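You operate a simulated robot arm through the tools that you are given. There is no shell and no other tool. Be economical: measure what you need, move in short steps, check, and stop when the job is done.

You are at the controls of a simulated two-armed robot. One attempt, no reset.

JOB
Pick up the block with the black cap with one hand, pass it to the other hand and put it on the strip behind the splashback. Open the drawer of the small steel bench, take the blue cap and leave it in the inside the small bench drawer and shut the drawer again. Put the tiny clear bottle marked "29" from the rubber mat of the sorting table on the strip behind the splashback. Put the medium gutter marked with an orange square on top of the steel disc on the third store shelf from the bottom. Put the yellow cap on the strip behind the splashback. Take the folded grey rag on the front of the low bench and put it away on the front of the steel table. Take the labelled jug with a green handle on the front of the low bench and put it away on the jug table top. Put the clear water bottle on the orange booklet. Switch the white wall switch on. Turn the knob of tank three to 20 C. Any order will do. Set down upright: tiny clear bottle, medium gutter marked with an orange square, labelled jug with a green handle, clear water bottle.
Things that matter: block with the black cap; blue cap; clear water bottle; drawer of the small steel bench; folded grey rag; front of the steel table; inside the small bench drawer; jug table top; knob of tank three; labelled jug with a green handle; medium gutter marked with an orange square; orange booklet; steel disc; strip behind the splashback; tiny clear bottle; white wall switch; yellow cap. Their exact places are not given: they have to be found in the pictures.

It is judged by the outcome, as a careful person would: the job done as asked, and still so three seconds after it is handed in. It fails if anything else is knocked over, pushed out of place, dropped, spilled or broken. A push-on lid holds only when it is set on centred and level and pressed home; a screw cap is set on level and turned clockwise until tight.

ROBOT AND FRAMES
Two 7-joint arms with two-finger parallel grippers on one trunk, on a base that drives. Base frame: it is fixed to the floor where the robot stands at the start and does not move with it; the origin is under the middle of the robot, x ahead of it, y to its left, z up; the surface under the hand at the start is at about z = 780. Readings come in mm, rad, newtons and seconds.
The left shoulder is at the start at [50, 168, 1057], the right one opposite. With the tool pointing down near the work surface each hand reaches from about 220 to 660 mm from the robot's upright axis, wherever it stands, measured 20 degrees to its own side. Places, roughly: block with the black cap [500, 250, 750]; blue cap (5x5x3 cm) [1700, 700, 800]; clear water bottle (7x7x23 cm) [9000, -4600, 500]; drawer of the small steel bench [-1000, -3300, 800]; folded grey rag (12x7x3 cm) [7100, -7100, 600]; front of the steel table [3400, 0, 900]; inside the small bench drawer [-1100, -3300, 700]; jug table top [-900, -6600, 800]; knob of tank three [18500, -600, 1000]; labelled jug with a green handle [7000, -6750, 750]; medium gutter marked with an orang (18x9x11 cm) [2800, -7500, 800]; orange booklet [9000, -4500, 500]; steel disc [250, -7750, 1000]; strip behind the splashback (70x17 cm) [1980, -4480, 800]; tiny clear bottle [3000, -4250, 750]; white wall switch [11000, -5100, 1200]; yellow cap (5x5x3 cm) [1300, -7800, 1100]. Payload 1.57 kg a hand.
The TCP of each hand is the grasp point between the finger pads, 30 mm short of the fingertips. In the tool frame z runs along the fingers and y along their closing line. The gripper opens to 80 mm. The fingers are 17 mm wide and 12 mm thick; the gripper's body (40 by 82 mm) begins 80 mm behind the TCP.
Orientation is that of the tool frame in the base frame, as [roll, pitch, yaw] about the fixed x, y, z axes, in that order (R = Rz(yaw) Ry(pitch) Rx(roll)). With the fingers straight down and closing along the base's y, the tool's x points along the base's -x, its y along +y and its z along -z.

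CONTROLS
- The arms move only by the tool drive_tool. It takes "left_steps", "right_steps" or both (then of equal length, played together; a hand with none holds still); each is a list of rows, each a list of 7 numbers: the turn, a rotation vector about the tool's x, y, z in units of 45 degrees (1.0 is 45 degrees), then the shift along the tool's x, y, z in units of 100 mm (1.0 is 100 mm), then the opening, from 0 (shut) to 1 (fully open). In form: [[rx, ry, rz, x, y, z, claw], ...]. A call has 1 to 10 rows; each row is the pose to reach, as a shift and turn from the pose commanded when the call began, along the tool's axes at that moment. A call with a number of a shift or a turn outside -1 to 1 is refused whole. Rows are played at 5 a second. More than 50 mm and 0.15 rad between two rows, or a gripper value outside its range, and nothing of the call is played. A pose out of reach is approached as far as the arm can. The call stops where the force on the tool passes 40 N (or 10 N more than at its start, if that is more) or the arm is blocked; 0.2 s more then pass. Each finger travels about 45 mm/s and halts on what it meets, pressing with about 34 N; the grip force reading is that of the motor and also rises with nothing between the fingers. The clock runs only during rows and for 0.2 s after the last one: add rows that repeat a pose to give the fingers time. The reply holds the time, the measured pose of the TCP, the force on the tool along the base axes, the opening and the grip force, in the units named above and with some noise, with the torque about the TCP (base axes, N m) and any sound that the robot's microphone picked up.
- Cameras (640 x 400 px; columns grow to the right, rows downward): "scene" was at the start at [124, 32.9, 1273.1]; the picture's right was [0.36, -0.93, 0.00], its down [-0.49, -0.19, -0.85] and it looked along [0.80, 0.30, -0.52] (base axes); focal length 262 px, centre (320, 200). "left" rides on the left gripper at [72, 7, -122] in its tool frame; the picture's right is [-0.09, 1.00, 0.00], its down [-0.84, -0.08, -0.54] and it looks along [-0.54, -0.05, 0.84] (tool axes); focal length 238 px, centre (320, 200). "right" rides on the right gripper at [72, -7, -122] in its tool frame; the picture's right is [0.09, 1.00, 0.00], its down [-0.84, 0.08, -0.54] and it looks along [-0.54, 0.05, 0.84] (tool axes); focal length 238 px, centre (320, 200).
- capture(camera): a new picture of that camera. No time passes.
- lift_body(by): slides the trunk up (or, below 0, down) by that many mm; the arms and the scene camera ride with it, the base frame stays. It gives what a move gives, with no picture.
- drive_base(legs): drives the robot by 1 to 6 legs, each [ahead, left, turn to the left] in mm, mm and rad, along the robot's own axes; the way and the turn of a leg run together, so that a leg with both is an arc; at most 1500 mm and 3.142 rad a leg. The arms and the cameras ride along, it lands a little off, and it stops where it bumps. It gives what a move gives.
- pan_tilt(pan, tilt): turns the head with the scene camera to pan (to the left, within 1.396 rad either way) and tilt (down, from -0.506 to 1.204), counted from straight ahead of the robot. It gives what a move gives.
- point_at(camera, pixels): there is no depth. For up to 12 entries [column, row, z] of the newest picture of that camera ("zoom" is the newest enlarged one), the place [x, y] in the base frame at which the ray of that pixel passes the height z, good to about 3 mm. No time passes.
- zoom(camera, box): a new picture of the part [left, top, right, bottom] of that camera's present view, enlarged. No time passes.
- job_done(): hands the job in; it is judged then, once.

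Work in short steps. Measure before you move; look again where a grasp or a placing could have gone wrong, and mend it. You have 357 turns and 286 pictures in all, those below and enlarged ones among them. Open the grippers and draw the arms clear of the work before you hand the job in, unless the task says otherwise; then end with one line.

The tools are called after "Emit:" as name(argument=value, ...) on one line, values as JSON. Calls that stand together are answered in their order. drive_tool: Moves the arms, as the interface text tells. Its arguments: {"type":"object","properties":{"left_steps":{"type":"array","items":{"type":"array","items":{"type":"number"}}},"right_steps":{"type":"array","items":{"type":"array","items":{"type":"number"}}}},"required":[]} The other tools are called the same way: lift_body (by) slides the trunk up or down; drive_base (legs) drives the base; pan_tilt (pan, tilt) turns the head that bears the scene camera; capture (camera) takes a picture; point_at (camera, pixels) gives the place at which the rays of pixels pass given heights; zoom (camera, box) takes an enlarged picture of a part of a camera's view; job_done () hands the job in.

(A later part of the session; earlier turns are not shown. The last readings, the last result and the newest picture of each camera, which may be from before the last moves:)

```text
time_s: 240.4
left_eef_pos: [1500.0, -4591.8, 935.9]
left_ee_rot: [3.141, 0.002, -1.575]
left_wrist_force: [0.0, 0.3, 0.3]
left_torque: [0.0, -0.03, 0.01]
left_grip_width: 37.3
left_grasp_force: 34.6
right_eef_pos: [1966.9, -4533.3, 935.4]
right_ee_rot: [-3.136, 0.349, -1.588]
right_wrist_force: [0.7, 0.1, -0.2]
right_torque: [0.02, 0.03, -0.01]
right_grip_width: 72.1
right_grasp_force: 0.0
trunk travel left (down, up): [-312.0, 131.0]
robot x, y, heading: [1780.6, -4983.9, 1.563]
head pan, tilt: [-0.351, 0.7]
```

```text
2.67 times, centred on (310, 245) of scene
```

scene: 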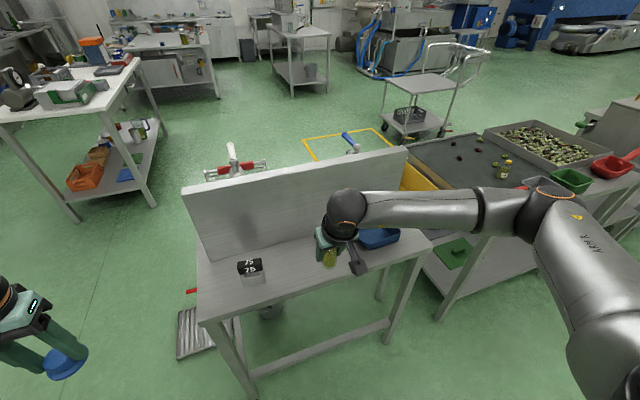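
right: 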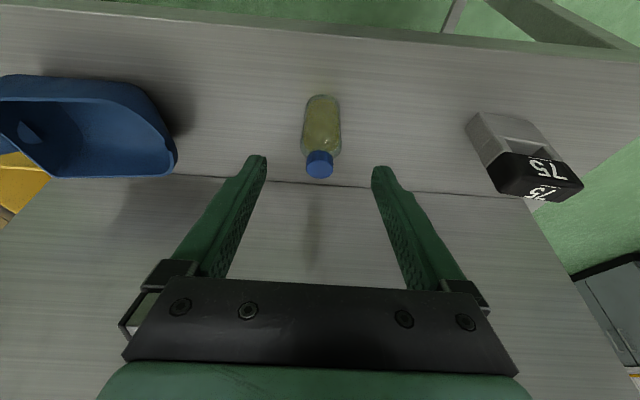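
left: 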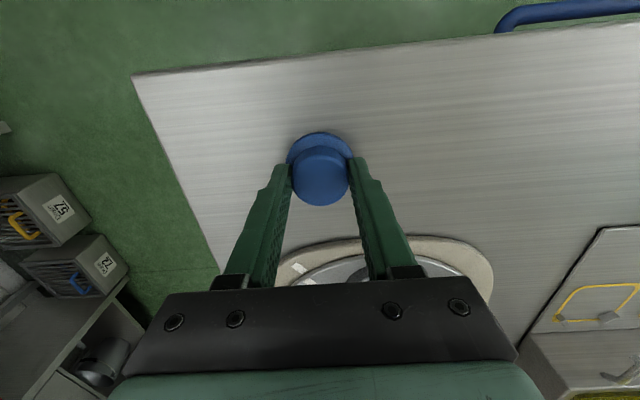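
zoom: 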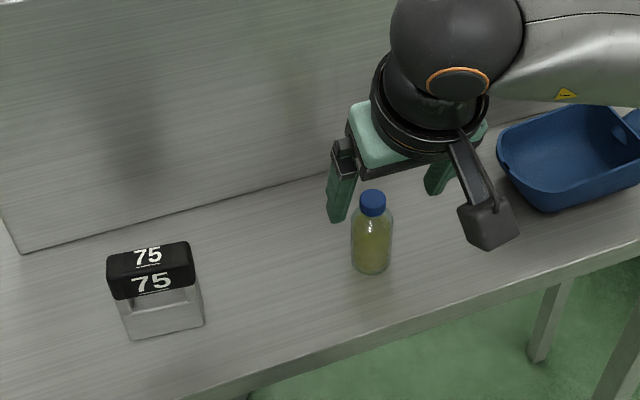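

Bottle stands upright on the strip. Now the drawer: I withdraw the right hand, back off, turn to face -x and drive towards the small bench.

Emit:
drive_tool(right_steps=[[0, 0.15, 0, 0.2, 0, -0.3, 1], [0, 0.3, 0, 0.4, 0, -0.6, 1], [0, 0.45, 0, 0.6, 0, -0.9, 1]])

Emit:
drive_base(legs=[[-250, 0, 0.004], [0, 0, 1.5708], [1050, 0, 0], [0, -1200, 0], [0, -700, 0]])

Emit:
pan_tilt(pan=0.0, tilt=0.45)

Emit:
capture(camera="scene")

```text
time_s: 241.2
left_eef_pos: [1500.1, -4591.7, 937.4]
left_ee_rot: [3.138, 0.002, -1.573]
left_wrist_force: [0.1, -0.9, -0.1]
left_torque: [-0.02, -0.02, -0.01]
left_grip_width: 37.2
left_grasp_force: 34.2
right_eef_pos: [1963.5, -4623.9, 999.8]
right_ee_rot: [-3.134, -0.005, -1.588]
right_wrist_force: [0.1, -0.3, -0.2]
right_torque: [-0.02, -0.04, -0.03]
right_grip_width: 80.2
right_grasp_force: 0.1
trunk travel left (down, up): [-312.0, 131.0]
robot x, y, heading: [1779.2, -4977.2, 1.571]
head pan, tilt: [-0.351, 0.7]
```

```text
time_s: 268.5
left_eef_pos: [305.7, -3632.3, 936.9]
left_ee_rot: [3.14, 0.001, 0.03]
left_wrist_force: [0.1, -0.1, -1.0]
left_torque: [0.03, -0.02, -0.03]
left_grip_width: 36.9
left_grasp_force: 33.7
right_eef_pos: [321.2, -3168.9, 999.9]
right_ee_rot: [-3.137, -0.004, 0.014]
right_wrist_force: [-1.1, 0.2, -0.8]
right_torque: [-0.01, 0.02, 0.0]
right_grip_width: 80.0
right_grasp_force: 0.1
trunk travel left (down, up): [-312.0, 131.0]
robot x, y, heading: [682.7, -3338.7, -3.117]
head pan, tilt: [-0.351, 0.7]
```

```text
time_s: 269.3
left_eef_pos: [305.4, -3633.6, 937.5]
left_ee_rot: [3.14, 0.002, 0.03]
left_wrist_force: [-0.2, -1.2, -0.5]
left_torque: [0.0, -0.01, -0.01]
left_grip_width: 37.1
left_grasp_force: 34.3
right_eef_pos: [321.7, -3169.0, 999.4]
right_ee_rot: [-3.136, -0.004, 0.014]
right_wrist_force: [-0.9, 0.3, 0.0]
right_torque: [-0.01, -0.01, 0.02]
right_grip_width: 80.0
right_grasp_force: 0.1
trunk travel left (down, up): [-312.0, 131.0]
robot x, y, heading: [683.2, -3341.3, -3.116]
head pan, tilt: [0.0, 0.45]
```

```text
212 pictures are left
```

scene: 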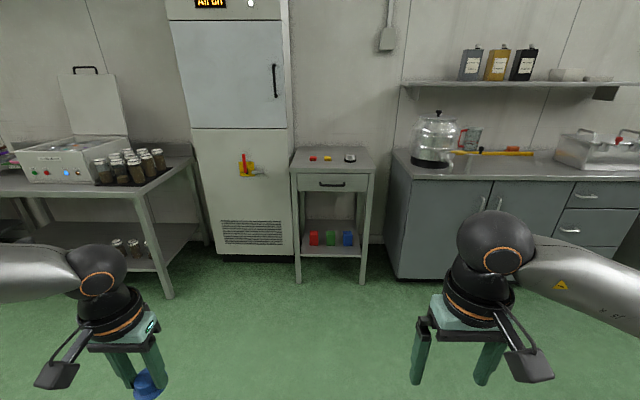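

The small bench with its drawer (handle at (331,184)) is straight ahead. I zoom and measure.

Emit:
zoom(camera="scene", box=[270, 130, 400, 210])

Emit:
point_at(camera="scene", pixels=[[298, 283, 0], [365, 283, 0], [291, 171, 800], [375, 171, 800], [319, 185, 760], [344, 185, 760], [291, 171, 820], [400, 278, 0], [294, 255, 0]])

```text
4.92 times, centred on (335, 170) of scene
```

zoom: 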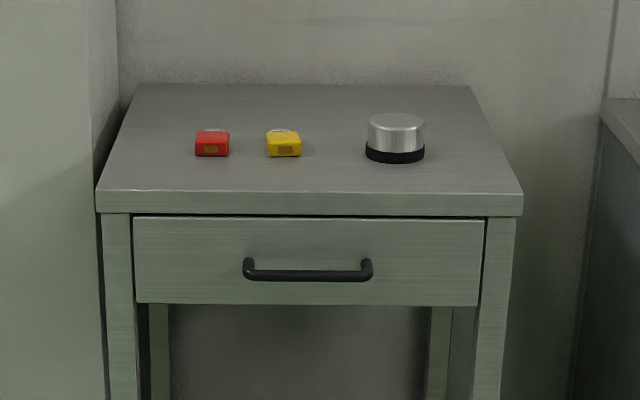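

```text
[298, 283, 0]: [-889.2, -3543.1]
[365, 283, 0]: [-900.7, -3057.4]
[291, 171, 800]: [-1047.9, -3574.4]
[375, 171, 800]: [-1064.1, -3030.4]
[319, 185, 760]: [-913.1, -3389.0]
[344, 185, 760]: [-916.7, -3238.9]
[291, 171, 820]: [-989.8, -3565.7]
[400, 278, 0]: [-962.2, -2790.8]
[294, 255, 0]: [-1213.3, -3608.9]
```

Bench front is x about -890, handle about y -3313, z about 750. I'll grip the handle with the right hand pointing forward and pull by driving back. First orient the right hand.

Emit:
drive_tool(right_steps=[[0, 0, 0.17, 0, 0, 0, 1], [0, 0, 0.34, 0, 0, 0, 1], [0, 0, 0.51, 0, 0, 0, 1], [0, 0, 0.68, 0, 0, 0, 1], [0, 0, 0.84, 0, 0, 0, 1], [0, 0, 1, 0, 0, 0, 1]])

Emit:
drive_tool(right_steps=[[0, 0, 0.17, 0, 0, 0, 1], [0, 0, 0.34, 0, 0, 0, 1], [0, 0, 0.51, 0, 0, 0, 1], [0, 0, 0.68, 0, 0, 0, 1], [0, 0, 0.84, 0, 0, 0, 1], [0, 0, 1, 0, 0, 0, 1]])

Emit:
drive_tool(right_steps=[[-0.17, 0, 0, 0, 0, 0, 1], [-0.34, 0, 0, 0, 0, 0, 1], [-0.51, 0, 0, 0, 0, 0, 1], [-0.68, 0, 0, 0, 0, 0, 1], [-0.84, 0, 0, 0, 0, 0, 1], [-1, 0, 0, 0, 0, 0, 1]])

Emit:
drive_tool(right_steps=[[-0.17, 0, 0, 0, 0, 0, 1], [-0.34, 0, 0, 0, 0, 0, 1], [-0.51, 0, 0, 0, 0, 0, 1], [-0.68, 0, 0, 0, 0, 0, 1], [-0.84, 0, 0, 0, 0, 0, 1], [-1, 0, 0, 0, 0, 0, 1]])

Emit:
drive_base(legs=[[0, 0, -0.025], [700, 150, 0]])

Emit:
capture(camera="scene")

```text
time_s: 270.7
left_eef_pos: [305.9, -3634.1, 938.4]
left_ee_rot: [3.141, 0.002, 0.03]
left_wrist_force: [-0.9, 0.2, 0.2]
left_torque: [0.01, 0.0, -0.03]
left_grip_width: 36.9
left_grasp_force: 34.0
right_eef_pos: [321.4, -3169.6, 1001.0]
right_ee_rot: [-3.135, 0.0, -0.774]
right_wrist_force: [0.3, 0.0, -0.1]
right_torque: [-0.01, -0.01, 0.03]
right_grip_width: 80.0
right_grasp_force: 0.0
trunk travel left (down, up): [-312.0, 131.0]
robot x, y, heading: [686.1, -3340.4, -3.113]
head pan, tilt: [0.0, 0.45]
```

```text
time_s: 272.1
left_eef_pos: [305.7, -3632.6, 937.5]
left_ee_rot: [3.14, 0.0, 0.031]
left_wrist_force: [0.4, 1.1, -0.1]
left_torque: [-0.01, 0.01, -0.03]
left_grip_width: 37.1
left_grasp_force: 33.6
right_eef_pos: [321.6, -3168.5, 1000.0]
right_ee_rot: [-3.137, 0.005, -1.558]
right_wrist_force: [0.5, 0.3, 0.0]
right_torque: [0.01, -0.02, 0.01]
right_grip_width: 80.1
right_grasp_force: 0.2
trunk travel left (down, up): [-312.0, 131.0]
robot x, y, heading: [684.2, -3339.3, -3.11]
head pan, tilt: [0.0, 0.45]
```

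```text
time_s: 273.5
left_eef_pos: [304.4, -3634.5, 937.4]
left_ee_rot: [3.139, 0.001, 0.03]
left_wrist_force: [-0.1, -1.0, -0.7]
left_torque: [0.0, 0.02, 0.0]
left_grip_width: 37.0
left_grasp_force: 33.8
right_eef_pos: [274.8, -3184.7, 1004.6]
right_ee_rot: [2.36, 0.005, -1.557]
right_wrist_force: [0.4, 0.1, 0.4]
right_torque: [0.0, -0.01, -0.02]
right_grip_width: 80.0
right_grasp_force: 0.0
right hand out of reach, approached as far as the arm can: row 4, 5, 6
trunk travel left (down, up): [-312.0, 131.0]
robot x, y, heading: [687.0, -3339.8, -3.114]
head pan, tilt: [0.0, 0.45]
```

```text
time_s: 274.9
left_eef_pos: [306.0, -3633.1, 937.8]
left_ee_rot: [3.14, 0.002, 0.032]
left_wrist_force: [-0.4, -1.0, -0.1]
left_torque: [0.03, -0.01, -0.02]
left_grip_width: 36.9
left_grasp_force: 34.0
right_eef_pos: [261.0, -3225.7, 1033.5]
right_ee_rot: [1.577, 0.005, -1.561]
right_wrist_force: [-0.6, 0.6, -0.1]
right_torque: [0.02, 0.01, 0.01]
right_grip_width: 80.2
right_grasp_force: 0.0
right hand out of reach, approached as far as the arm can: row 1, 2, 3, 4, 5, 6
trunk travel left (down, up): [-312.0, 131.0]
robot x, y, heading: [683.2, -3343.2, -3.114]
head pan, tilt: [0.0, 0.45]
```

```text
time_s: 279.2
left_eef_pos: [-407.6, -3763.0, 937.5]
left_ee_rot: [3.139, 0.002, -0.006]
left_wrist_force: [0.1, 0.1, -1.5]
left_torque: [0.01, 0.01, -0.01]
left_grip_width: 37.1
left_grasp_force: 33.9
right_eef_pos: [-438.0, -3355.8, 1033.2]
right_ee_rot: [1.58, 0.004, -1.595]
right_wrist_force: [0.5, 0.3, -0.1]
right_torque: [0.0, -0.02, 0.02]
right_grip_width: 80.1
right_grasp_force: 0.0
trunk travel left (down, up): [-312.0, 131.0]
robot x, y, heading: [-21.4, -3485.7, 3.135]
head pan, tilt: [0.0, 0.45]
```

```text
210 pictures are left
```

scene: 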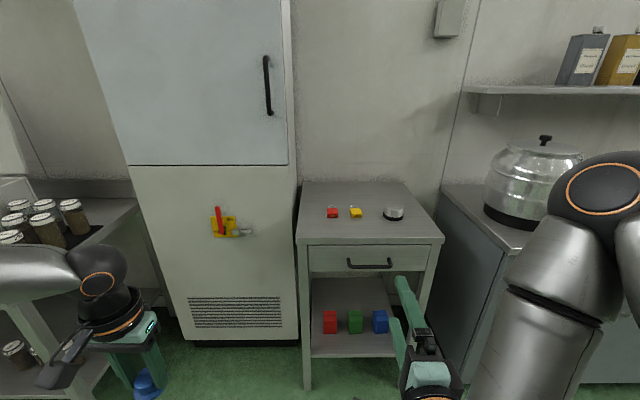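

The hand points forward. I triangulate the handle from this second view.

Emit:
zoom(camera="scene", box=[290, 170, 450, 300])

Emit:
point_at(camera="scene", pixels=[[370, 266, 740], [370, 266, 750], [370, 266, 760], [347, 264, 750], [392, 264, 750], [298, 243, 850], [444, 242, 850], [307, 388, 0]])

```text
3.08 times, centred on (370, 235) of scene
```

zoom: 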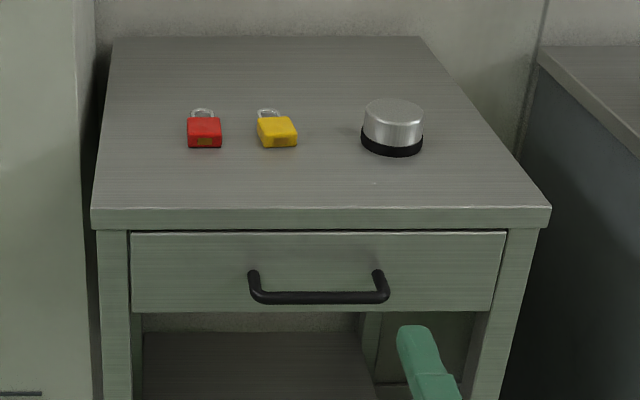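

```text
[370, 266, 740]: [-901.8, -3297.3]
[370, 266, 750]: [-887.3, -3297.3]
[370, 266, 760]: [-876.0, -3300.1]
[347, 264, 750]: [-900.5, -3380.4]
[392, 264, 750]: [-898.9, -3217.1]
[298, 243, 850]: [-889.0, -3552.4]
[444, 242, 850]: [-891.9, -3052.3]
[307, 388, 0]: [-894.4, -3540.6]
```

Handle bar at about [-844,-3298,783]. I check clearances on the left (jar table, cabinet) before going in.

Emit:
pan_tilt(pan=0.5, tilt=0.75)

Emit:
capture(camera="scene")

```text
time_s: 280.1
left_eef_pos: [-406.7, -3763.4, 936.8]
left_ee_rot: [3.14, 0.001, -0.006]
left_wrist_force: [-0.1, 0.0, -1.0]
left_torque: [0.01, -0.01, 0.01]
left_grip_width: 37.0
left_grasp_force: 34.5
right_eef_pos: [-438.4, -3356.6, 1031.2]
right_ee_rot: [1.578, 0.005, -1.595]
right_wrist_force: [-0.1, -0.4, 0.6]
right_torque: [0.03, 0.03, -0.01]
right_grip_width: 80.0
right_grasp_force: 0.1
trunk travel left (down, up): [-312.0, 131.0]
robot x, y, heading: [-16.5, -3481.3, 3.142]
head pan, tilt: [0.499, 0.75]
```

```text
208 pictures are left
```

scene: 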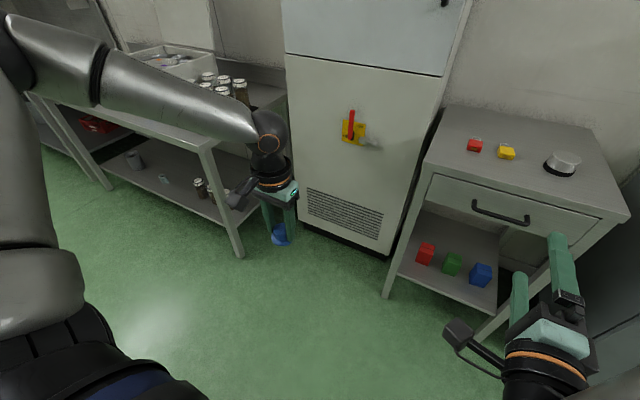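

Emit:
point_at(camera="scene", pixels=[[240, 257, 0], [214, 138, 830], [388, 258, 0], [300, 232, 0], [386, 297, 0]])

```text
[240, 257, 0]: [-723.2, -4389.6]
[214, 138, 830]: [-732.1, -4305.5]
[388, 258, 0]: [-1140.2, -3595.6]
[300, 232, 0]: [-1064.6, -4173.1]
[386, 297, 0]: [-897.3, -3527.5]
```

All clear. I lower the trunk 250 mm, strafe 58 mm right and go forward 330 mm, then look.

Emit:
lift_body(by=-250)

Emit:
drive_base(legs=[[0, -58, 0], [330, 0, 0]])

Emit:
pan_tilt(pan=-0.3, tilt=0.8)

Emit:
capture(camera="scene")

Emit:
capture(camera="right")

```text
time_s: 282.7
left_eef_pos: [-407.2, -3763.5, 687.2]
left_ee_rot: [3.139, 0.002, -0.007]
left_wrist_force: [1.0, 0.6, -1.3]
left_torque: [0.0, 0.0, 0.0]
left_grip_width: 36.9
left_grasp_force: 33.7
right_eef_pos: [-438.4, -3354.4, 782.7]
right_ee_rot: [1.581, 0.006, -1.596]
right_wrist_force: [0.4, 0.3, -0.4]
right_torque: [-0.02, 0.0, -0.01]
right_grip_width: 79.8
right_grasp_force: 0.1
trunk travel left (down, up): [-62.0, 381.0]
robot x, y, heading: [-17.9, -3485.3, 3.134]
head pan, tilt: [0.499, 0.75]
```

```text
time_s: 285.7
left_eef_pos: [-736.9, -3699.9, 687.9]
left_ee_rot: [3.141, 0.002, -0.009]
left_wrist_force: [0.2, -0.1, -0.8]
left_torque: [0.02, 0.01, -0.02]
left_grip_width: 37.3
left_grasp_force: 34.2
right_eef_pos: [-766.0, -3292.5, 782.2]
right_ee_rot: [1.579, 0.003, -1.598]
right_wrist_force: [0.4, -0.1, -0.2]
right_torque: [0.0, 0.0, -0.01]
right_grip_width: 80.2
right_grasp_force: 0.0
trunk travel left (down, up): [-62.0, 381.0]
robot x, y, heading: [-346.4, -3422.9, 3.131]
head pan, tilt: [0.499, 0.75]
```

```text
time_s: 286.8
left_eef_pos: [-736.7, -3700.9, 687.0]
left_ee_rot: [3.141, 0.003, -0.009]
left_wrist_force: [0.5, 0.1, 0.0]
left_torque: [-0.02, 0.0, -0.02]
left_grip_width: 37.1
left_grasp_force: 33.6
right_eef_pos: [-765.1, -3293.5, 782.3]
right_ee_rot: [1.58, 0.005, -1.597]
right_wrist_force: [0.1, -1.0, -0.4]
right_torque: [0.0, -0.01, -0.02]
right_grip_width: 80.0
right_grasp_force: 0.0
trunk travel left (down, up): [-62.0, 381.0]
robot x, y, heading: [-348.0, -3420.7, 3.134]
head pan, tilt: [-0.3, 0.799]
```

```text
207 pictures are left
```

scene: 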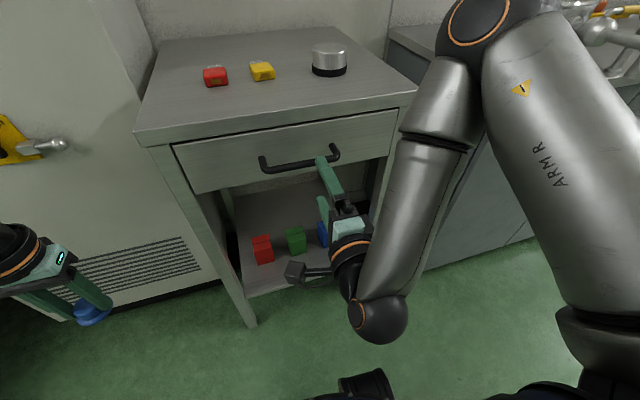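

```text
206 pictures are left
```

right: 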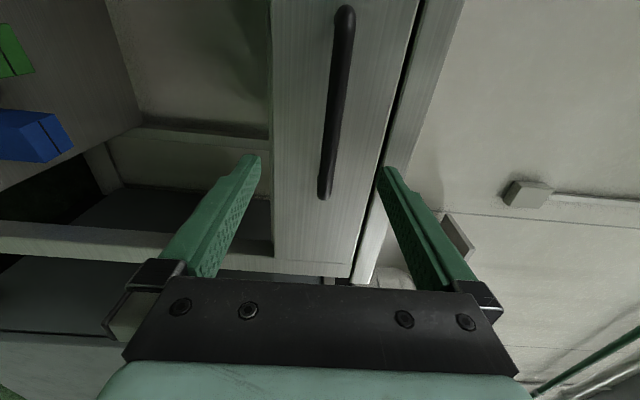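

The hand is aligned with the handle; I advance 55 mm (up 7 mm) and look again.

Emit:
drive_tool(right_steps=[[0, 0, 0, 0, 0.07, 0.3, 1], [0, 0, 0, 0, 0.07, 0.55, 1]])

Emit:
capture(camera="right")

Emit:
zoom(camera="scene", box=[230, 110, 400, 240])

```text
time_s: 287.4
left_eef_pos: [-736.4, -3701.0, 687.1]
left_ee_rot: [3.14, 0.001, -0.007]
left_wrist_force: [0.0, 0.3, 0.6]
left_torque: [0.01, 0.01, -0.02]
left_grip_width: 37.0
left_grasp_force: 34.1
right_eef_pos: [-818.7, -3301.0, 794.2]
right_ee_rot: [1.581, 0.006, -1.601]
right_wrist_force: [0.9, 0.5, 0.7]
right_torque: [-0.04, -0.03, -0.02]
right_grip_width: 80.0
right_grasp_force: 0.0
right hand out of reach, approached as far as the arm can: row 1, 2
trunk travel left (down, up): [-62.0, 381.0]
robot x, y, heading: [-344.3, -3422.8, 3.132]
head pan, tilt: [-0.3, 0.799]
```

```text
205 pictures are left
```

right: 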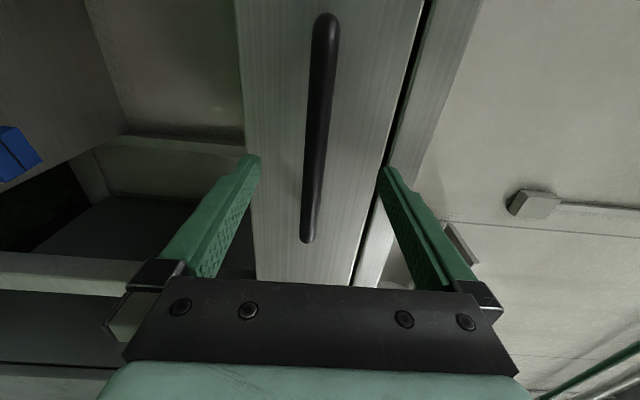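

```text
3.08 times, centred on (315, 175) of scene
```

zoom: 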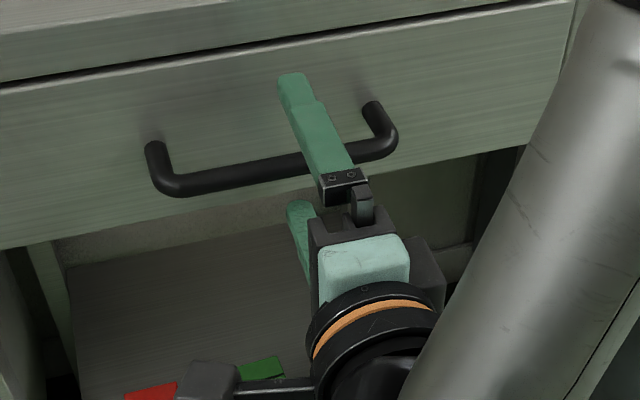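

The arm is at its limit, so I nudge the base 25 mm forward and close on the bar.

Emit:
drive_base(legs=[[24, 0, 0]])

Emit:
drive_tool(right_steps=[[0, 0, 0, 0, 0, 0, 0.6], [0, 0, 0, 0, 0, 0, 0.3], [0, 0, 0, 0, 0, 0, 0], [0, 0, 0, 0, 0, 0, 0], [0, 0, 0, 0, 0, 0, 0], [0, 0, 0, 0, 0, 0, 0], [0, 0, 0, 0, 0, 0, 0], [0, 0, 0, 0, 0, 0, 0]])

Emit:
zoom(camera="scene", box=[230, 110, 400, 240])

```text
time_s: 288.2
left_eef_pos: [-760.2, -3700.4, 686.7]
left_ee_rot: [3.14, 0.001, -0.009]
left_wrist_force: [0.6, 0.1, -0.4]
left_torque: [0.03, 0.01, 0.0]
left_grip_width: 36.9
left_grasp_force: 34.3
right_eef_pos: [-840.1, -3301.0, 795.0]
right_ee_rot: [1.581, 0.005, -1.602]
right_wrist_force: [0.1, 0.5, -0.5]
right_torque: [0.0, 0.05, 0.02]
right_grip_width: 79.8
right_grasp_force: 0.1
trunk travel left (down, up): [-62.0, 381.0]
robot x, y, heading: [-368.3, -3424.9, 3.133]
head pan, tilt: [-0.3, 0.799]
```

```text
time_s: 290.1
left_eef_pos: [-761.3, -3701.3, 686.3]
left_ee_rot: [-3.141, 0.0, -0.009]
left_wrist_force: [0.5, -0.6, -0.3]
left_torque: [0.03, 0.01, 0.03]
left_grip_width: 37.1
left_grasp_force: 33.8
right_eef_pos: [-840.9, -3302.2, 789.7]
right_ee_rot: [1.597, 0.008, -1.599]
right_wrist_force: [5.8, -1.8, -30.7]
right_torque: [-0.33, 0.11, -0.87]
right_grip_width: 13.7
right_grasp_force: 30.1
trunk travel left (down, up): [-62.0, 381.0]
robot x, y, heading: [-371.5, -3423.8, 3.135]
head pan, tilt: [-0.3, 0.799]
```

```text
3.08 times, centred on (315, 175) of scene
```

zoom: 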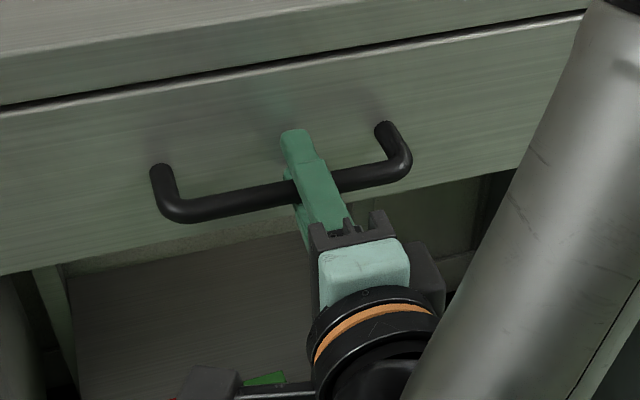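

Gripped (13.7 mm) but with a 30 N vertical strain; I lower the trunk 6 mm to relax, then pull by driving back.

Emit:
lift_body(by=-7)

Emit:
drive_base(legs=[[-120, 0, 0]])

Emit:
capture(camera="scene")

```text
time_s: 290.6
left_eef_pos: [-759.3, -3700.0, 679.7]
left_ee_rot: [3.141, 0.001, -0.009]
left_wrist_force: [0.2, -0.2, 0.0]
left_torque: [0.02, 0.0, -0.01]
left_grip_width: 37.1
left_grasp_force: 33.7
right_eef_pos: [-841.7, -3301.8, 789.5]
right_ee_rot: [1.576, 0.006, -1.601]
right_wrist_force: [9.6, 4.5, -3.2]
right_torque: [-0.19, 0.04, 0.79]
right_grip_width: 13.7
right_grasp_force: 30.7
trunk travel left (down, up): [-55.0, 388.0]
robot x, y, heading: [-372.1, -3422.2, 3.125]
head pan, tilt: [-0.3, 0.799]
```

```text
time_s: 291.9
left_eef_pos: [-639.7, -3700.1, 681.3]
left_ee_rot: [3.14, 0.003, -0.01]
left_wrist_force: [0.0, 0.0, -0.6]
left_torque: [-0.01, 0.01, -0.01]
left_grip_width: 36.9
left_grasp_force: 33.8
right_eef_pos: [-719.4, -3301.0, 791.0]
right_ee_rot: [1.574, 0.004, -1.605]
right_wrist_force: [0.0, 8.0, 15.3]
right_torque: [-0.16, -0.04, 0.43]
right_grip_width: 13.7
right_grasp_force: 30.3
trunk travel left (down, up): [-55.0, 388.0]
robot x, y, heading: [-251.8, -3422.6, 3.13]
head pan, tilt: [-0.3, 0.799]
```

```text
202 pictures are left
```

scene: 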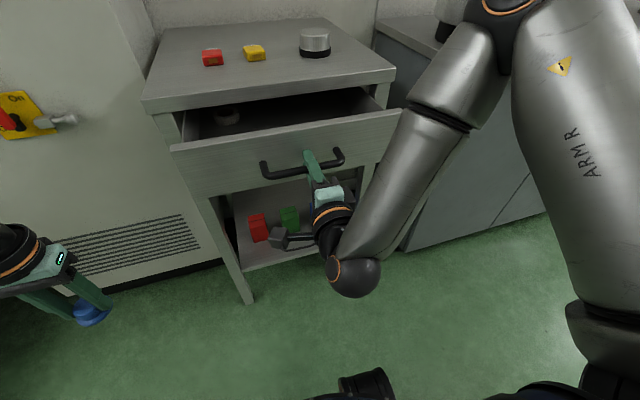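

The drawer opens. I pull another 80 mm.

Emit:
drive_base(legs=[[-80, 0, 0]])

Emit:
capture(camera="scene")

```text
time_s: 292.9
left_eef_pos: [-560.2, -3702.1, 680.5]
left_ee_rot: [3.14, 0.004, -0.009]
left_wrist_force: [1.1, -0.7, -0.4]
left_torque: [-0.01, -0.06, -0.05]
left_grip_width: 37.2
left_grasp_force: 34.0
right_eef_pos: [-640.4, -3303.6, 790.3]
right_ee_rot: [1.573, 0.005, -1.608]
right_wrist_force: [1.0, 8.1, 8.3]
right_torque: [-0.2, -0.04, 0.25]
right_grip_width: 13.8
right_grasp_force: 29.9
trunk travel left (down, up): [-55.0, 388.0]
robot x, y, heading: [-174.2, -3425.0, 3.131]
head pan, tilt: [-0.3, 0.799]
```

```text
201 pictures are left
```

scene: 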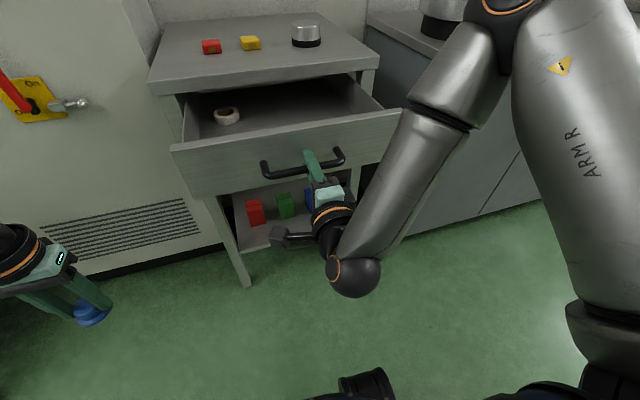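

Drawer is 200 mm open with a tape roll inside at left. I release the handle, back the hand off and raise the trunk.

Emit:
drive_tool(right_steps=[[0, 0, 0, 0, 0, 0, 0.3], [0, 0, 0, 0, 0, 0, 0.6], [0, 0, 0, 0, 0, 0, 0.6], [0, 0, 0, 0, 0, -0.4, 0.6], [0, 0, 0, 0, 0, -0.8, 0.6], [0, 0, 0, 0, 0, -1, 0.6]])

Emit:
lift_body(by=260)

Emit:
drive_base(legs=[[0, -190, 0.01], [110, 0, 0]])

Emit:
pan_tilt(pan=0.15, tilt=0.9)

Emit:
capture(camera="scene")

```text
time_s: 294.3
left_eef_pos: [-560.7, -3701.5, 679.9]
left_ee_rot: [3.14, 0.001, -0.009]
left_wrist_force: [0.6, 0.1, -0.5]
left_torque: [-0.01, -0.02, 0.0]
left_grip_width: 37.1
left_grasp_force: 33.6
right_eef_pos: [-554.0, -3323.7, 776.2]
right_ee_rot: [1.574, 0.004, -1.609]
right_wrist_force: [0.3, 0.0, 0.5]
right_torque: [0.0, 0.03, 0.0]
right_grip_width: 48.0
right_grasp_force: 0.1
right hand out of reach, approached as far as the arm can: row 5, 6
trunk travel left (down, up): [-55.0, 388.0]
robot x, y, heading: [-170.3, -3423.2, 3.135]
head pan, tilt: [-0.3, 0.799]
```

```text
time_s: 297.0
left_eef_pos: [-560.8, -3700.8, 940.0]
left_ee_rot: [3.14, 0.001, -0.01]
left_wrist_force: [-0.3, -0.1, -0.8]
left_torque: [0.0, 0.02, -0.01]
left_grip_width: 36.9
left_grasp_force: 33.9
right_eef_pos: [-552.9, -3323.0, 1036.3]
right_ee_rot: [1.572, 0.005, -1.61]
right_wrist_force: [0.0, 0.9, 0.2]
right_torque: [-0.01, 0.02, -0.02]
right_grip_width: 48.1
right_grasp_force: 0.0
trunk travel left (down, up): [-315.0, 128.0]
robot x, y, heading: [-171.3, -3423.6, 3.129]
head pan, tilt: [-0.3, 0.799]
```

```text
time_s: 300.1
left_eef_pos: [-667.3, -3517.3, 938.9]
left_ee_rot: [3.14, 0.002, 0.0]
left_wrist_force: [1.3, 0.3, -1.6]
left_torque: [-0.01, -0.03, 0.02]
left_grip_width: 37.1
left_grasp_force: 34.1
right_eef_pos: [-664.7, -3139.5, 1036.0]
right_ee_rot: [1.574, 0.005, -1.6]
right_wrist_force: [-0.5, -0.3, 0.1]
right_torque: [-0.01, 0.02, -0.02]
right_grip_width: 48.1
right_grasp_force: 0.1
trunk travel left (down, up): [-315.0, 128.0]
robot x, y, heading: [-277.4, -3237.0, 3.135]
head pan, tilt: [-0.3, 0.799]
```

```text
time_s: 301.0
left_eef_pos: [-666.8, -3516.1, 938.9]
left_ee_rot: [3.14, 0.002, 0.0]
left_wrist_force: [0.1, -0.6, -0.7]
left_torque: [0.0, 0.01, -0.03]
left_grip_width: 37.3
left_grasp_force: 34.5
right_eef_pos: [-662.1, -3138.4, 1035.3]
right_ee_rot: [1.571, 0.006, -1.6]
right_wrist_force: [-0.7, -0.1, 0.6]
right_torque: [0.0, -0.02, 0.0]
right_grip_width: 48.0
right_grasp_force: 0.1
trunk travel left (down, up): [-315.0, 128.0]
robot x, y, heading: [-280.2, -3235.8, 3.14]
head pan, tilt: [0.15, 0.901]
```

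```text
200 pictures are left
```

scene: 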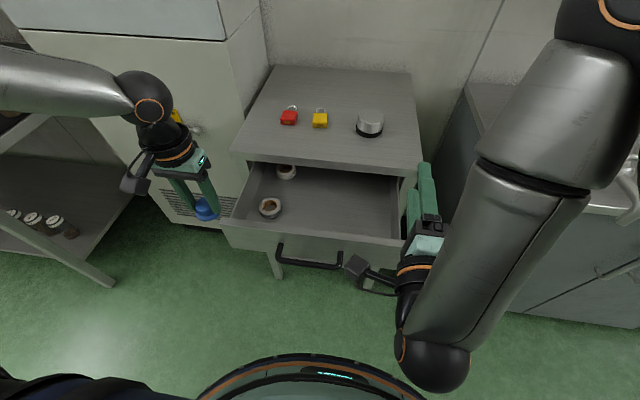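

Two tape rolls lie at the left. I choose the middle of the drawer (about (330,200)) and measure.

Emit:
point_at(camera="scene", pixels=[[330, 200, 740], [330, 200, 780], [270, 208, 740], [260, 220, 740], [390, 235, 740], [395, 178, 820], [330, 243, 820], [330, 235, 740], [250, 165, 820]])

Emit:
zoom(camera="scene", box=[210, 140, 430, 280])

```text
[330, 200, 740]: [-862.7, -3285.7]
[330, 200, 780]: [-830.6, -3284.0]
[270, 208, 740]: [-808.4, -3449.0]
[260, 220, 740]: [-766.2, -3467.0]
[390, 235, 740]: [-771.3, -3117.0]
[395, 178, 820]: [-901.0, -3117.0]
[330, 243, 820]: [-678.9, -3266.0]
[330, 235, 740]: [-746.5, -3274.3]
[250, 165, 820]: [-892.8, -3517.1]
```

```text
2.86 times, centred on (320, 210) of scene
```

zoom: 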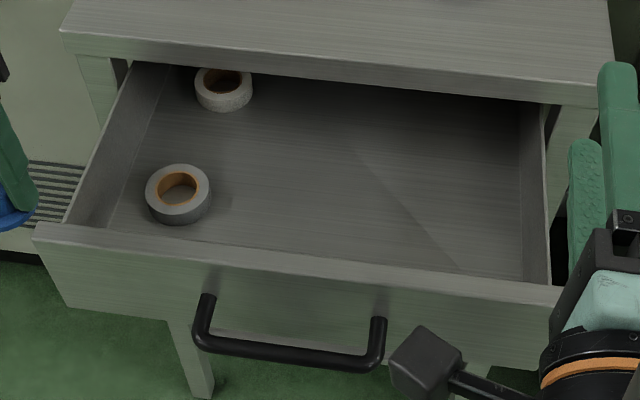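

I strafe 140 mm right so that the left hand works on its own side, then reach out over the drawer.

Emit:
drive_base(legs=[[0, -140, 0], [25, 0, 0]])

Emit:
drive_tool(left_steps=[[0, 0, 0, -0.4, 0, 0, 0], [0, 0, 0, -0.8, 0, 0, 0], [0, 0, 0, -0.95, 0, 0, 0]])

Emit:
capture(camera="left")

Emit:
capture(camera="scene")

```text
time_s: 303.2
left_eef_pos: [-692.3, -3378.8, 940.8]
left_ee_rot: [3.138, 0.001, -0.002]
left_wrist_force: [-0.4, 0.4, -1.0]
left_torque: [0.01, -0.03, -0.01]
left_grip_width: 37.2
left_grasp_force: 34.6
right_eef_pos: [-688.9, -3002.0, 1035.6]
right_ee_rot: [1.575, 0.006, -1.601]
right_wrist_force: [-0.5, 1.2, 0.5]
right_torque: [-0.01, 0.02, 0.01]
right_grip_width: 48.2
right_grasp_force: 0.0
trunk travel left (down, up): [-315.0, 128.0]
robot x, y, heading: [-304.4, -3095.6, 3.136]
head pan, tilt: [0.15, 0.901]
```

```text
time_s: 304.0
left_eef_pos: [-788.6, -3379.1, 940.5]
left_ee_rot: [-3.141, 0.002, 0.001]
left_wrist_force: [-0.4, 0.4, 0.0]
left_torque: [-0.01, 0.04, -0.06]
left_grip_width: 37.1
left_grasp_force: 34.2
right_eef_pos: [-687.3, -3000.9, 1036.1]
right_ee_rot: [1.573, 0.006, -1.6]
right_wrist_force: [0.5, -0.6, -0.1]
right_torque: [0.02, -0.04, 0.0]
right_grip_width: 48.0
right_grasp_force: 0.0
trunk travel left (down, up): [-315.0, 128.0]
robot x, y, heading: [-306.5, -3097.0, 3.141]
head pan, tilt: [0.15, 0.901]
```

```text
198 pictures are left
```

left: 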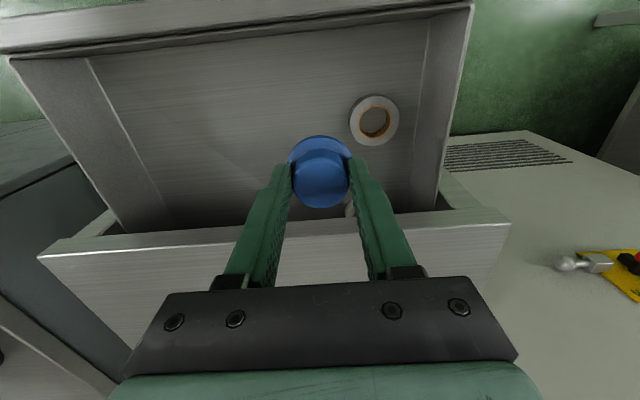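

```text
197 pictures are left
```

scene: 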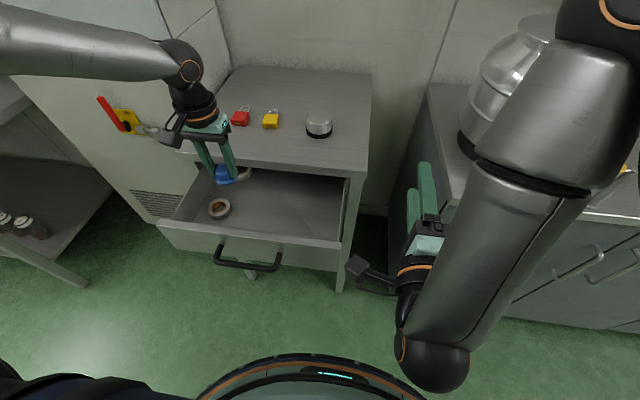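

The tape roll is near on the left, so I shift 50 mm to the right in the drawer, then lower the trunk 120 mm.

Emit:
drive_tool(left_steps=[[0, 0, 0, 0.02, -0.3, 0, 0], [0, 0, 0, 0.04, -0.55, 0, 0], [0, 0, 0, 0.04, -0.55, 0, 0]])

Emit:
lift_body(by=-125)

Emit:
capture(camera="left")

Emit:
zoom(camera="scene", box=[140, 80, 380, 280])

```text
time_s: 304.8
left_eef_pos: [-781.0, -3324.7, 940.2]
left_ee_rot: [3.141, 0.002, -0.002]
left_wrist_force: [0.3, -0.4, -0.3]
left_torque: [-0.01, 0.01, -0.02]
left_grip_width: 37.2
left_grasp_force: 33.9
right_eef_pos: [-688.8, -3000.9, 1034.9]
right_ee_rot: [1.573, 0.004, -1.6]
right_wrist_force: [0.6, -0.6, 0.0]
right_torque: [0.0, -0.01, 0.01]
right_grip_width: 47.9
right_grasp_force: 0.1
trunk travel left (down, up): [-315.0, 128.0]
robot x, y, heading: [-306.6, -3096.8, 3.139]
head pan, tilt: [0.15, 0.901]
```

```text
time_s: 306.4
left_eef_pos: [-781.2, -3324.0, 817.4]
left_ee_rot: [3.139, 0.001, -0.001]
left_wrist_force: [0.2, 1.4, -0.9]
left_torque: [-0.02, -0.05, -0.03]
left_grip_width: 37.1
left_grasp_force: 33.8
right_eef_pos: [-687.4, -3000.5, 910.7]
right_ee_rot: [1.572, 0.005, -1.6]
right_wrist_force: [-0.2, 0.1, 0.0]
right_torque: [-0.02, -0.03, -0.01]
right_grip_width: 48.3
right_grasp_force: 0.0
trunk travel left (down, up): [-190.0, 253.0]
robot x, y, heading: [-305.3, -3100.4, 3.139]
head pan, tilt: [0.15, 0.901]
```

```text
196 pictures are left
```

left: 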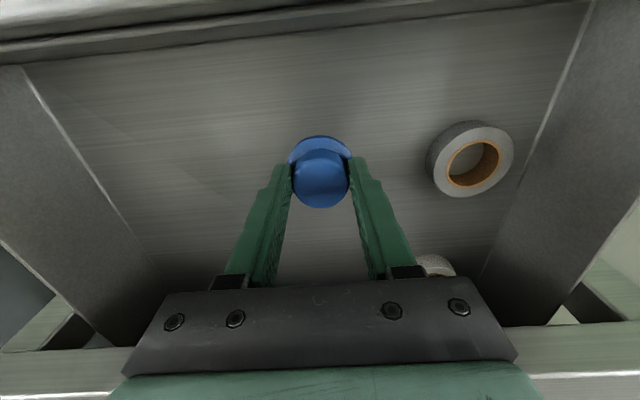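

```text
2.00 times, centred on (260, 180) of scene
```

zoom: 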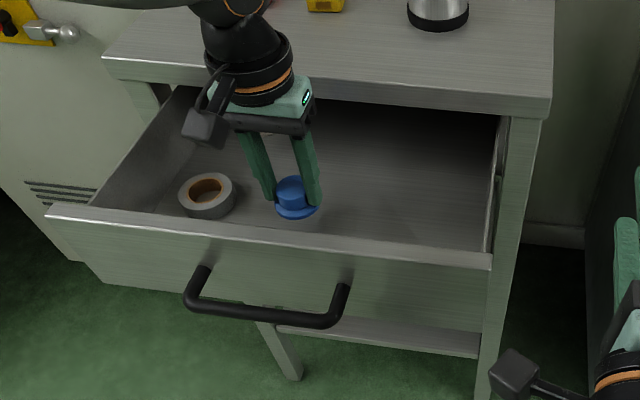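

Good place. I feel down: first 25 mm, then smaller steps.

Emit:
drive_tool(left_steps=[[0, 0, 0, 0, 0, 0.08, 0], [0, 0, 0, 0, 0, 0.16, 0], [0, 0, 0, 0, 0, 0.25, 0], [0, 0, 0, 0, 0, 0.25, 0]])

Emit:
drive_tool(left_steps=[[0, 0, 0, 0, 0, 0.03, 0], [0, 0, 0, 0, 0, 0.06, 0], [0, 0, 0, 0, 0, 0.08, 0], [0, 0, 0, 0, 0, 0.1, 0], [0, 0, 0, 0, 0, 0.12, 0]])

Emit:
zoom(camera="scene", box=[200, 120, 340, 240])

```text
time_s: 307.4
left_eef_pos: [-782.0, -3323.3, 789.3]
left_ee_rot: [-3.141, 0.001, -0.001]
left_wrist_force: [-0.2, 0.0, -0.3]
left_torque: [0.03, -0.02, 0.01]
left_grip_width: 37.1
left_grasp_force: 34.7
right_eef_pos: [-688.2, -3000.8, 911.4]
right_ee_rot: [1.571, 0.005, -1.601]
right_wrist_force: [0.0, -0.3, -0.1]
right_torque: [0.02, 0.02, 0.0]
right_grip_width: 48.3
right_grasp_force: 0.1
trunk travel left (down, up): [-190.0, 253.0]
robot x, y, heading: [-303.4, -3098.2, 3.14]
head pan, tilt: [0.15, 0.901]
```

```text
time_s: 308.6
left_eef_pos: [-783.3, -3324.1, 782.9]
left_ee_rot: [3.139, 0.01, -0.001]
left_wrist_force: [0.8, -5.1, 27.9]
left_torque: [-0.2, -0.28, -0.04]
left_grip_width: 36.9
left_grasp_force: 33.8
right_eef_pos: [-687.7, -3000.6, 911.4]
right_ee_rot: [1.57, 0.005, -1.602]
right_wrist_force: [0.0, 0.1, 0.4]
right_torque: [-0.02, 0.03, 0.0]
right_grip_width: 48.0
right_grasp_force: 0.1
trunk travel left (down, up): [-190.0, 253.0]
robot x, y, heading: [-302.6, -3097.8, 3.14]
head pan, tilt: [0.15, 0.901]
```

```text
3.33 times, centred on (270, 180) of scene
```

zoom: 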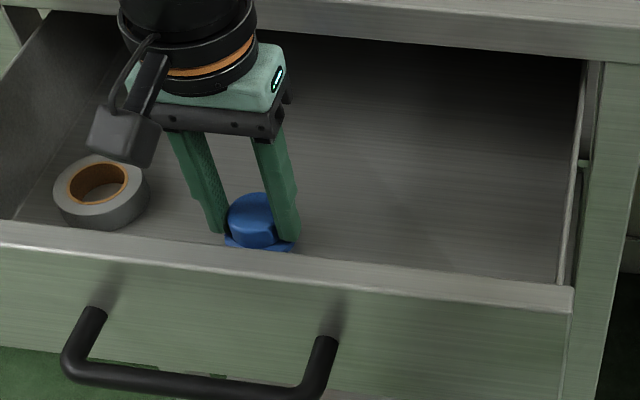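

Contact at z 783 (28 N). I ease 5 mm up, open to 0.75 and raise the hand.

Emit:
drive_tool(left_steps=[[0, 0, 0, 0, 0, -0.04, 0], [0, 0, 0, 0, 0, -0.04, 0.3], [0, 0, 0, 0, 0, -0.04, 0.6], [0, 0, 0, 0, 0, -0.04, 0.75], [0, 0, 0, 0, 0, -0.04, 0.75], [0, 0, 0, 0, 0, -0.4, 0.75], [0, 0, 0, 0, 0, -0.8, 0.75], [0, 0, 0, 0, 0, -1, 0.75]])

Emit:
lift_body(by=120)

Emit:
capture(camera="scene")

```text
time_s: 310.4
left_eef_pos: [-782.2, -3322.7, 878.5]
left_ee_rot: [3.141, 0.002, -0.003]
left_wrist_force: [-0.4, -0.3, 0.3]
left_torque: [0.02, -0.02, 0.0]
left_grip_width: 59.8
left_grasp_force: 0.0
right_eef_pos: [-687.5, -3002.1, 911.3]
right_ee_rot: [1.573, 0.006, -1.602]
right_wrist_force: [1.4, -0.5, -0.2]
right_torque: [0.0, 0.04, -0.01]
right_grip_width: 48.1
right_grasp_force: 0.1
trunk travel left (down, up): [-190.0, 253.0]
robot x, y, heading: [-304.3, -3093.7, 3.139]
head pan, tilt: [0.15, 0.901]
```

```text
time_s: 311.9
left_eef_pos: [-782.8, -3323.3, 998.5]
left_ee_rot: [3.14, 0.001, -0.001]
left_wrist_force: [0.5, -0.1, -0.6]
left_torque: [-0.01, 0.01, 0.0]
left_grip_width: 59.7
left_grasp_force: 0.0
right_eef_pos: [-688.3, -3000.9, 1031.0]
right_ee_rot: [1.573, 0.006, -1.6]
right_wrist_force: [0.8, 0.6, -0.2]
right_torque: [-0.01, 0.0, -0.01]
right_grip_width: 48.0
right_grasp_force: 0.1
trunk travel left (down, up): [-310.0, 133.0]
robot x, y, heading: [-307.1, -3095.2, 3.144]
head pan, tilt: [0.15, 0.901]
```

```text
193 pictures are left
```

scene: 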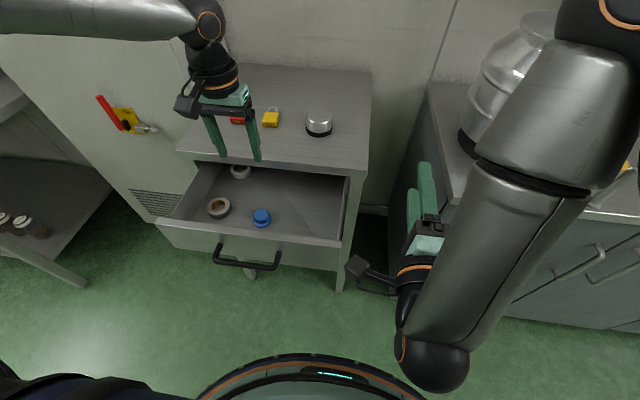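

The blue cap lies in the drawer. To shut it I'll push the panel beside the handle with the closed right fingers; first draw the left hand up and back, close the right, and back the base off.

Emit:
drive_tool(left_steps=[[0, 0, 0, 0.25, 0, -0.25, 0.75], [0, 0, 0, 0.5, 0, -0.5, 0.75], [0, 0, 0, 0.75, 0, -0.75, 0.75], [0, 0, 0, 1, 0, -1, 0.75]], right_steps=[[0, 0, 0, 0, 0, 0, 0.3], [0, 0, 0, 0, 0, 0, 0], [0, 0, 0, 0, 0, 0, 0], [0, 0, 0, 0, 0, 0, 0]])

Emit:
drive_base(legs=[[-200, 0, 0], [0, 175, 0]])

Emit:
lift_body(by=-260)

Emit:
pan_tilt(pan=-0.2, tilt=0.8)

Emit:
capture(camera="scene")

```text
time_s: 312.9
left_eef_pos: [-682.3, -3324.0, 1097.9]
left_ee_rot: [3.139, 0.001, -0.003]
left_wrist_force: [0.1, 0.1, -0.5]
left_torque: [0.02, 0.0, -0.01]
left_grip_width: 60.2
left_grasp_force: 0.1
right_eef_pos: [-686.8, -3001.0, 1031.6]
right_ee_rot: [1.574, 0.005, -1.601]
right_wrist_force: [0.5, -0.7, 0.0]
right_torque: [0.0, 0.0, -0.03]
right_grip_width: 0.0
right_grasp_force: 21.0
trunk travel left (down, up): [-310.0, 133.0]
robot x, y, heading: [-306.2, -3099.4, 3.142]
head pan, tilt: [0.15, 0.901]
```

```text
time_s: 316.2
left_eef_pos: [-478.9, -3496.1, 1098.7]
left_ee_rot: [3.14, 0.001, -0.001]
left_wrist_force: [0.1, 0.3, 0.0]
left_torque: [0.05, 0.03, -0.01]
left_grip_width: 59.8
left_grasp_force: 0.0
right_eef_pos: [-484.7, -3173.2, 1030.4]
right_ee_rot: [1.573, 0.004, -1.602]
right_wrist_force: [0.5, -0.8, 0.6]
right_torque: [-0.02, 0.0, 0.0]
right_grip_width: 0.1
right_grasp_force: 21.0
trunk travel left (down, up): [-310.0, 133.0]
robot x, y, heading: [-102.4, -3273.6, 3.135]
head pan, tilt: [0.15, 0.901]
```

```text
time_s: 318.9
left_eef_pos: [-478.5, -3495.8, 838.2]
left_ee_rot: [3.141, 0.0, -0.001]
left_wrist_force: [0.0, -0.4, 0.4]
left_torque: [-0.02, 0.01, 0.0]
left_grip_width: 60.2
left_grasp_force: 0.2
right_eef_pos: [-483.3, -3172.6, 770.2]
right_ee_rot: [1.573, 0.004, -1.603]
right_wrist_force: [-0.2, 1.1, 0.2]
right_torque: [0.02, 0.01, 0.0]
right_grip_width: 0.0
right_grasp_force: 21.3
trunk travel left (down, up): [-50.0, 393.0]
robot x, y, heading: [-104.4, -3271.3, 3.142]
head pan, tilt: [0.15, 0.901]
```

```text
time_s: 319.7
left_eef_pos: [-478.8, -3496.4, 837.7]
left_ee_rot: [3.139, 0.001, -0.001]
left_wrist_force: [0.0, 0.9, 0.4]
left_torque: [-0.04, -0.02, 0.01]
left_grip_width: 60.1
left_grasp_force: 0.1
right_eef_pos: [-484.4, -3172.7, 770.6]
right_ee_rot: [1.573, 0.005, -1.601]
right_wrist_force: [0.7, 0.2, -0.3]
right_torque: [-0.02, 0.0, 0.01]
right_grip_width: 0.1
right_grasp_force: 21.4
trunk travel left (down, up): [-50.0, 393.0]
robot x, y, heading: [-101.1, -3269.2, 3.14]
head pan, tilt: [-0.201, 0.799]
```

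```text
192 pictures are left
```

scene: 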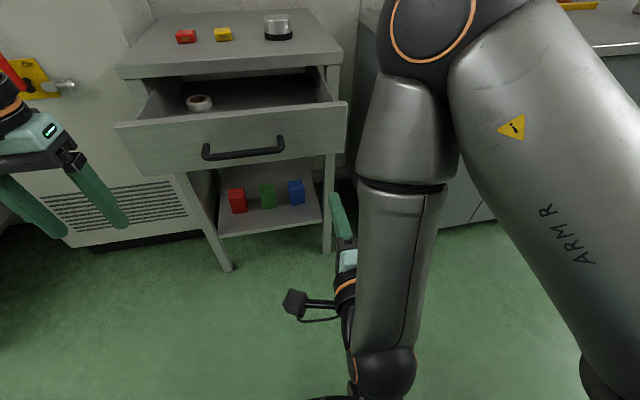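

Clear line to the panel right of the handle. I drive forward 360 mm pushing it, then check.

Emit:
drive_base(legs=[[170, 0, 0], [100, 0, 0], [92, 0, 0]])

Emit:
capture(camera="scene")

```text
time_s: 322.8
left_eef_pos: [-843.9, -3494.0, 838.3]
left_ee_rot: [3.14, 0.003, -0.003]
left_wrist_force: [-0.4, -0.3, 0.2]
left_torque: [0.02, 0.01, -0.02]
left_grip_width: 60.2
left_grasp_force: 0.0
right_eef_pos: [-845.3, -3171.3, 771.9]
right_ee_rot: [1.576, 0.005, -1.597]
right_wrist_force: [0.9, -0.6, 1.2]
right_torque: [-0.05, -0.06, 0.01]
right_grip_width: 0.0
right_grasp_force: 20.9
trunk travel left (down, up): [-50.0, 393.0]
robot x, y, heading: [-463.0, -3270.4, 3.135]
head pan, tilt: [-0.201, 0.799]
stopped in leg 3: the force on the tool passed its limit at 117 N (the readings are from after the stop); the commanded pose is now the measured one
```

```text
191 pictures are left
```

scene: 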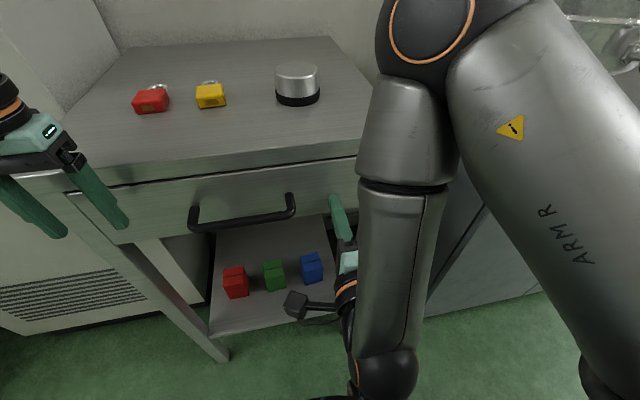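

It stopped at a hard stop (117 N). I zoom to see whether the drawer is flush, after backing off a little.

Emit:
drive_base(legs=[[-100, 0, 0]])

Emit:
zoom(camera="scene", box=[80, 40, 400, 240])

```text
time_s: 323.9
left_eef_pos: [-746.6, -3495.2, 837.7]
left_ee_rot: [3.141, 0.003, -0.004]
left_wrist_force: [-0.1, 0.0, 1.4]
left_torque: [0.02, 0.03, -0.06]
left_grip_width: 60.1
left_grasp_force: 0.0
right_eef_pos: [-748.7, -3171.7, 770.2]
right_ee_rot: [1.578, 0.005, -1.598]
right_wrist_force: [0.3, 0.0, -0.1]
right_torque: [0.01, 0.02, 0.01]
right_grip_width: 0.0
right_grasp_force: 21.4
trunk travel left (down, up): [-50.0, 393.0]
robot x, y, heading: [-369.5, -3269.0, 3.137]
head pan, tilt: [-0.201, 0.799]
```

```text
2.00 times, centred on (240, 140) of scene
```

zoom: 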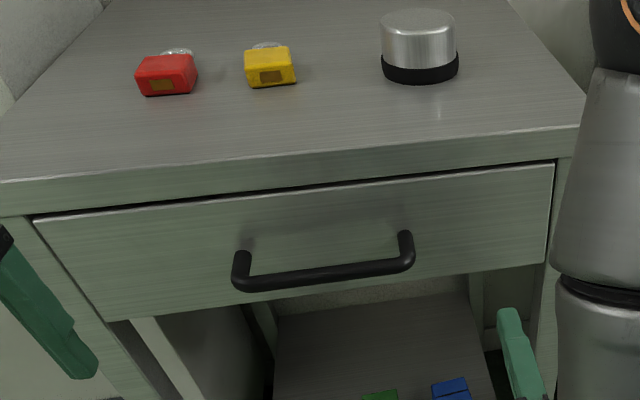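

Emit:
point_at(camera="zoom", pixels=[[325, 273, 787], [300, 200, 820], [300, 187, 820], [300, 178, 820], [300, 158, 850]])

```text
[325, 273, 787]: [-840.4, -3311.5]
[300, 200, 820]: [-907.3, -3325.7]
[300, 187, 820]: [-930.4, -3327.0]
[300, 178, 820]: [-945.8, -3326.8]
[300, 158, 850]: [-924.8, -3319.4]
```

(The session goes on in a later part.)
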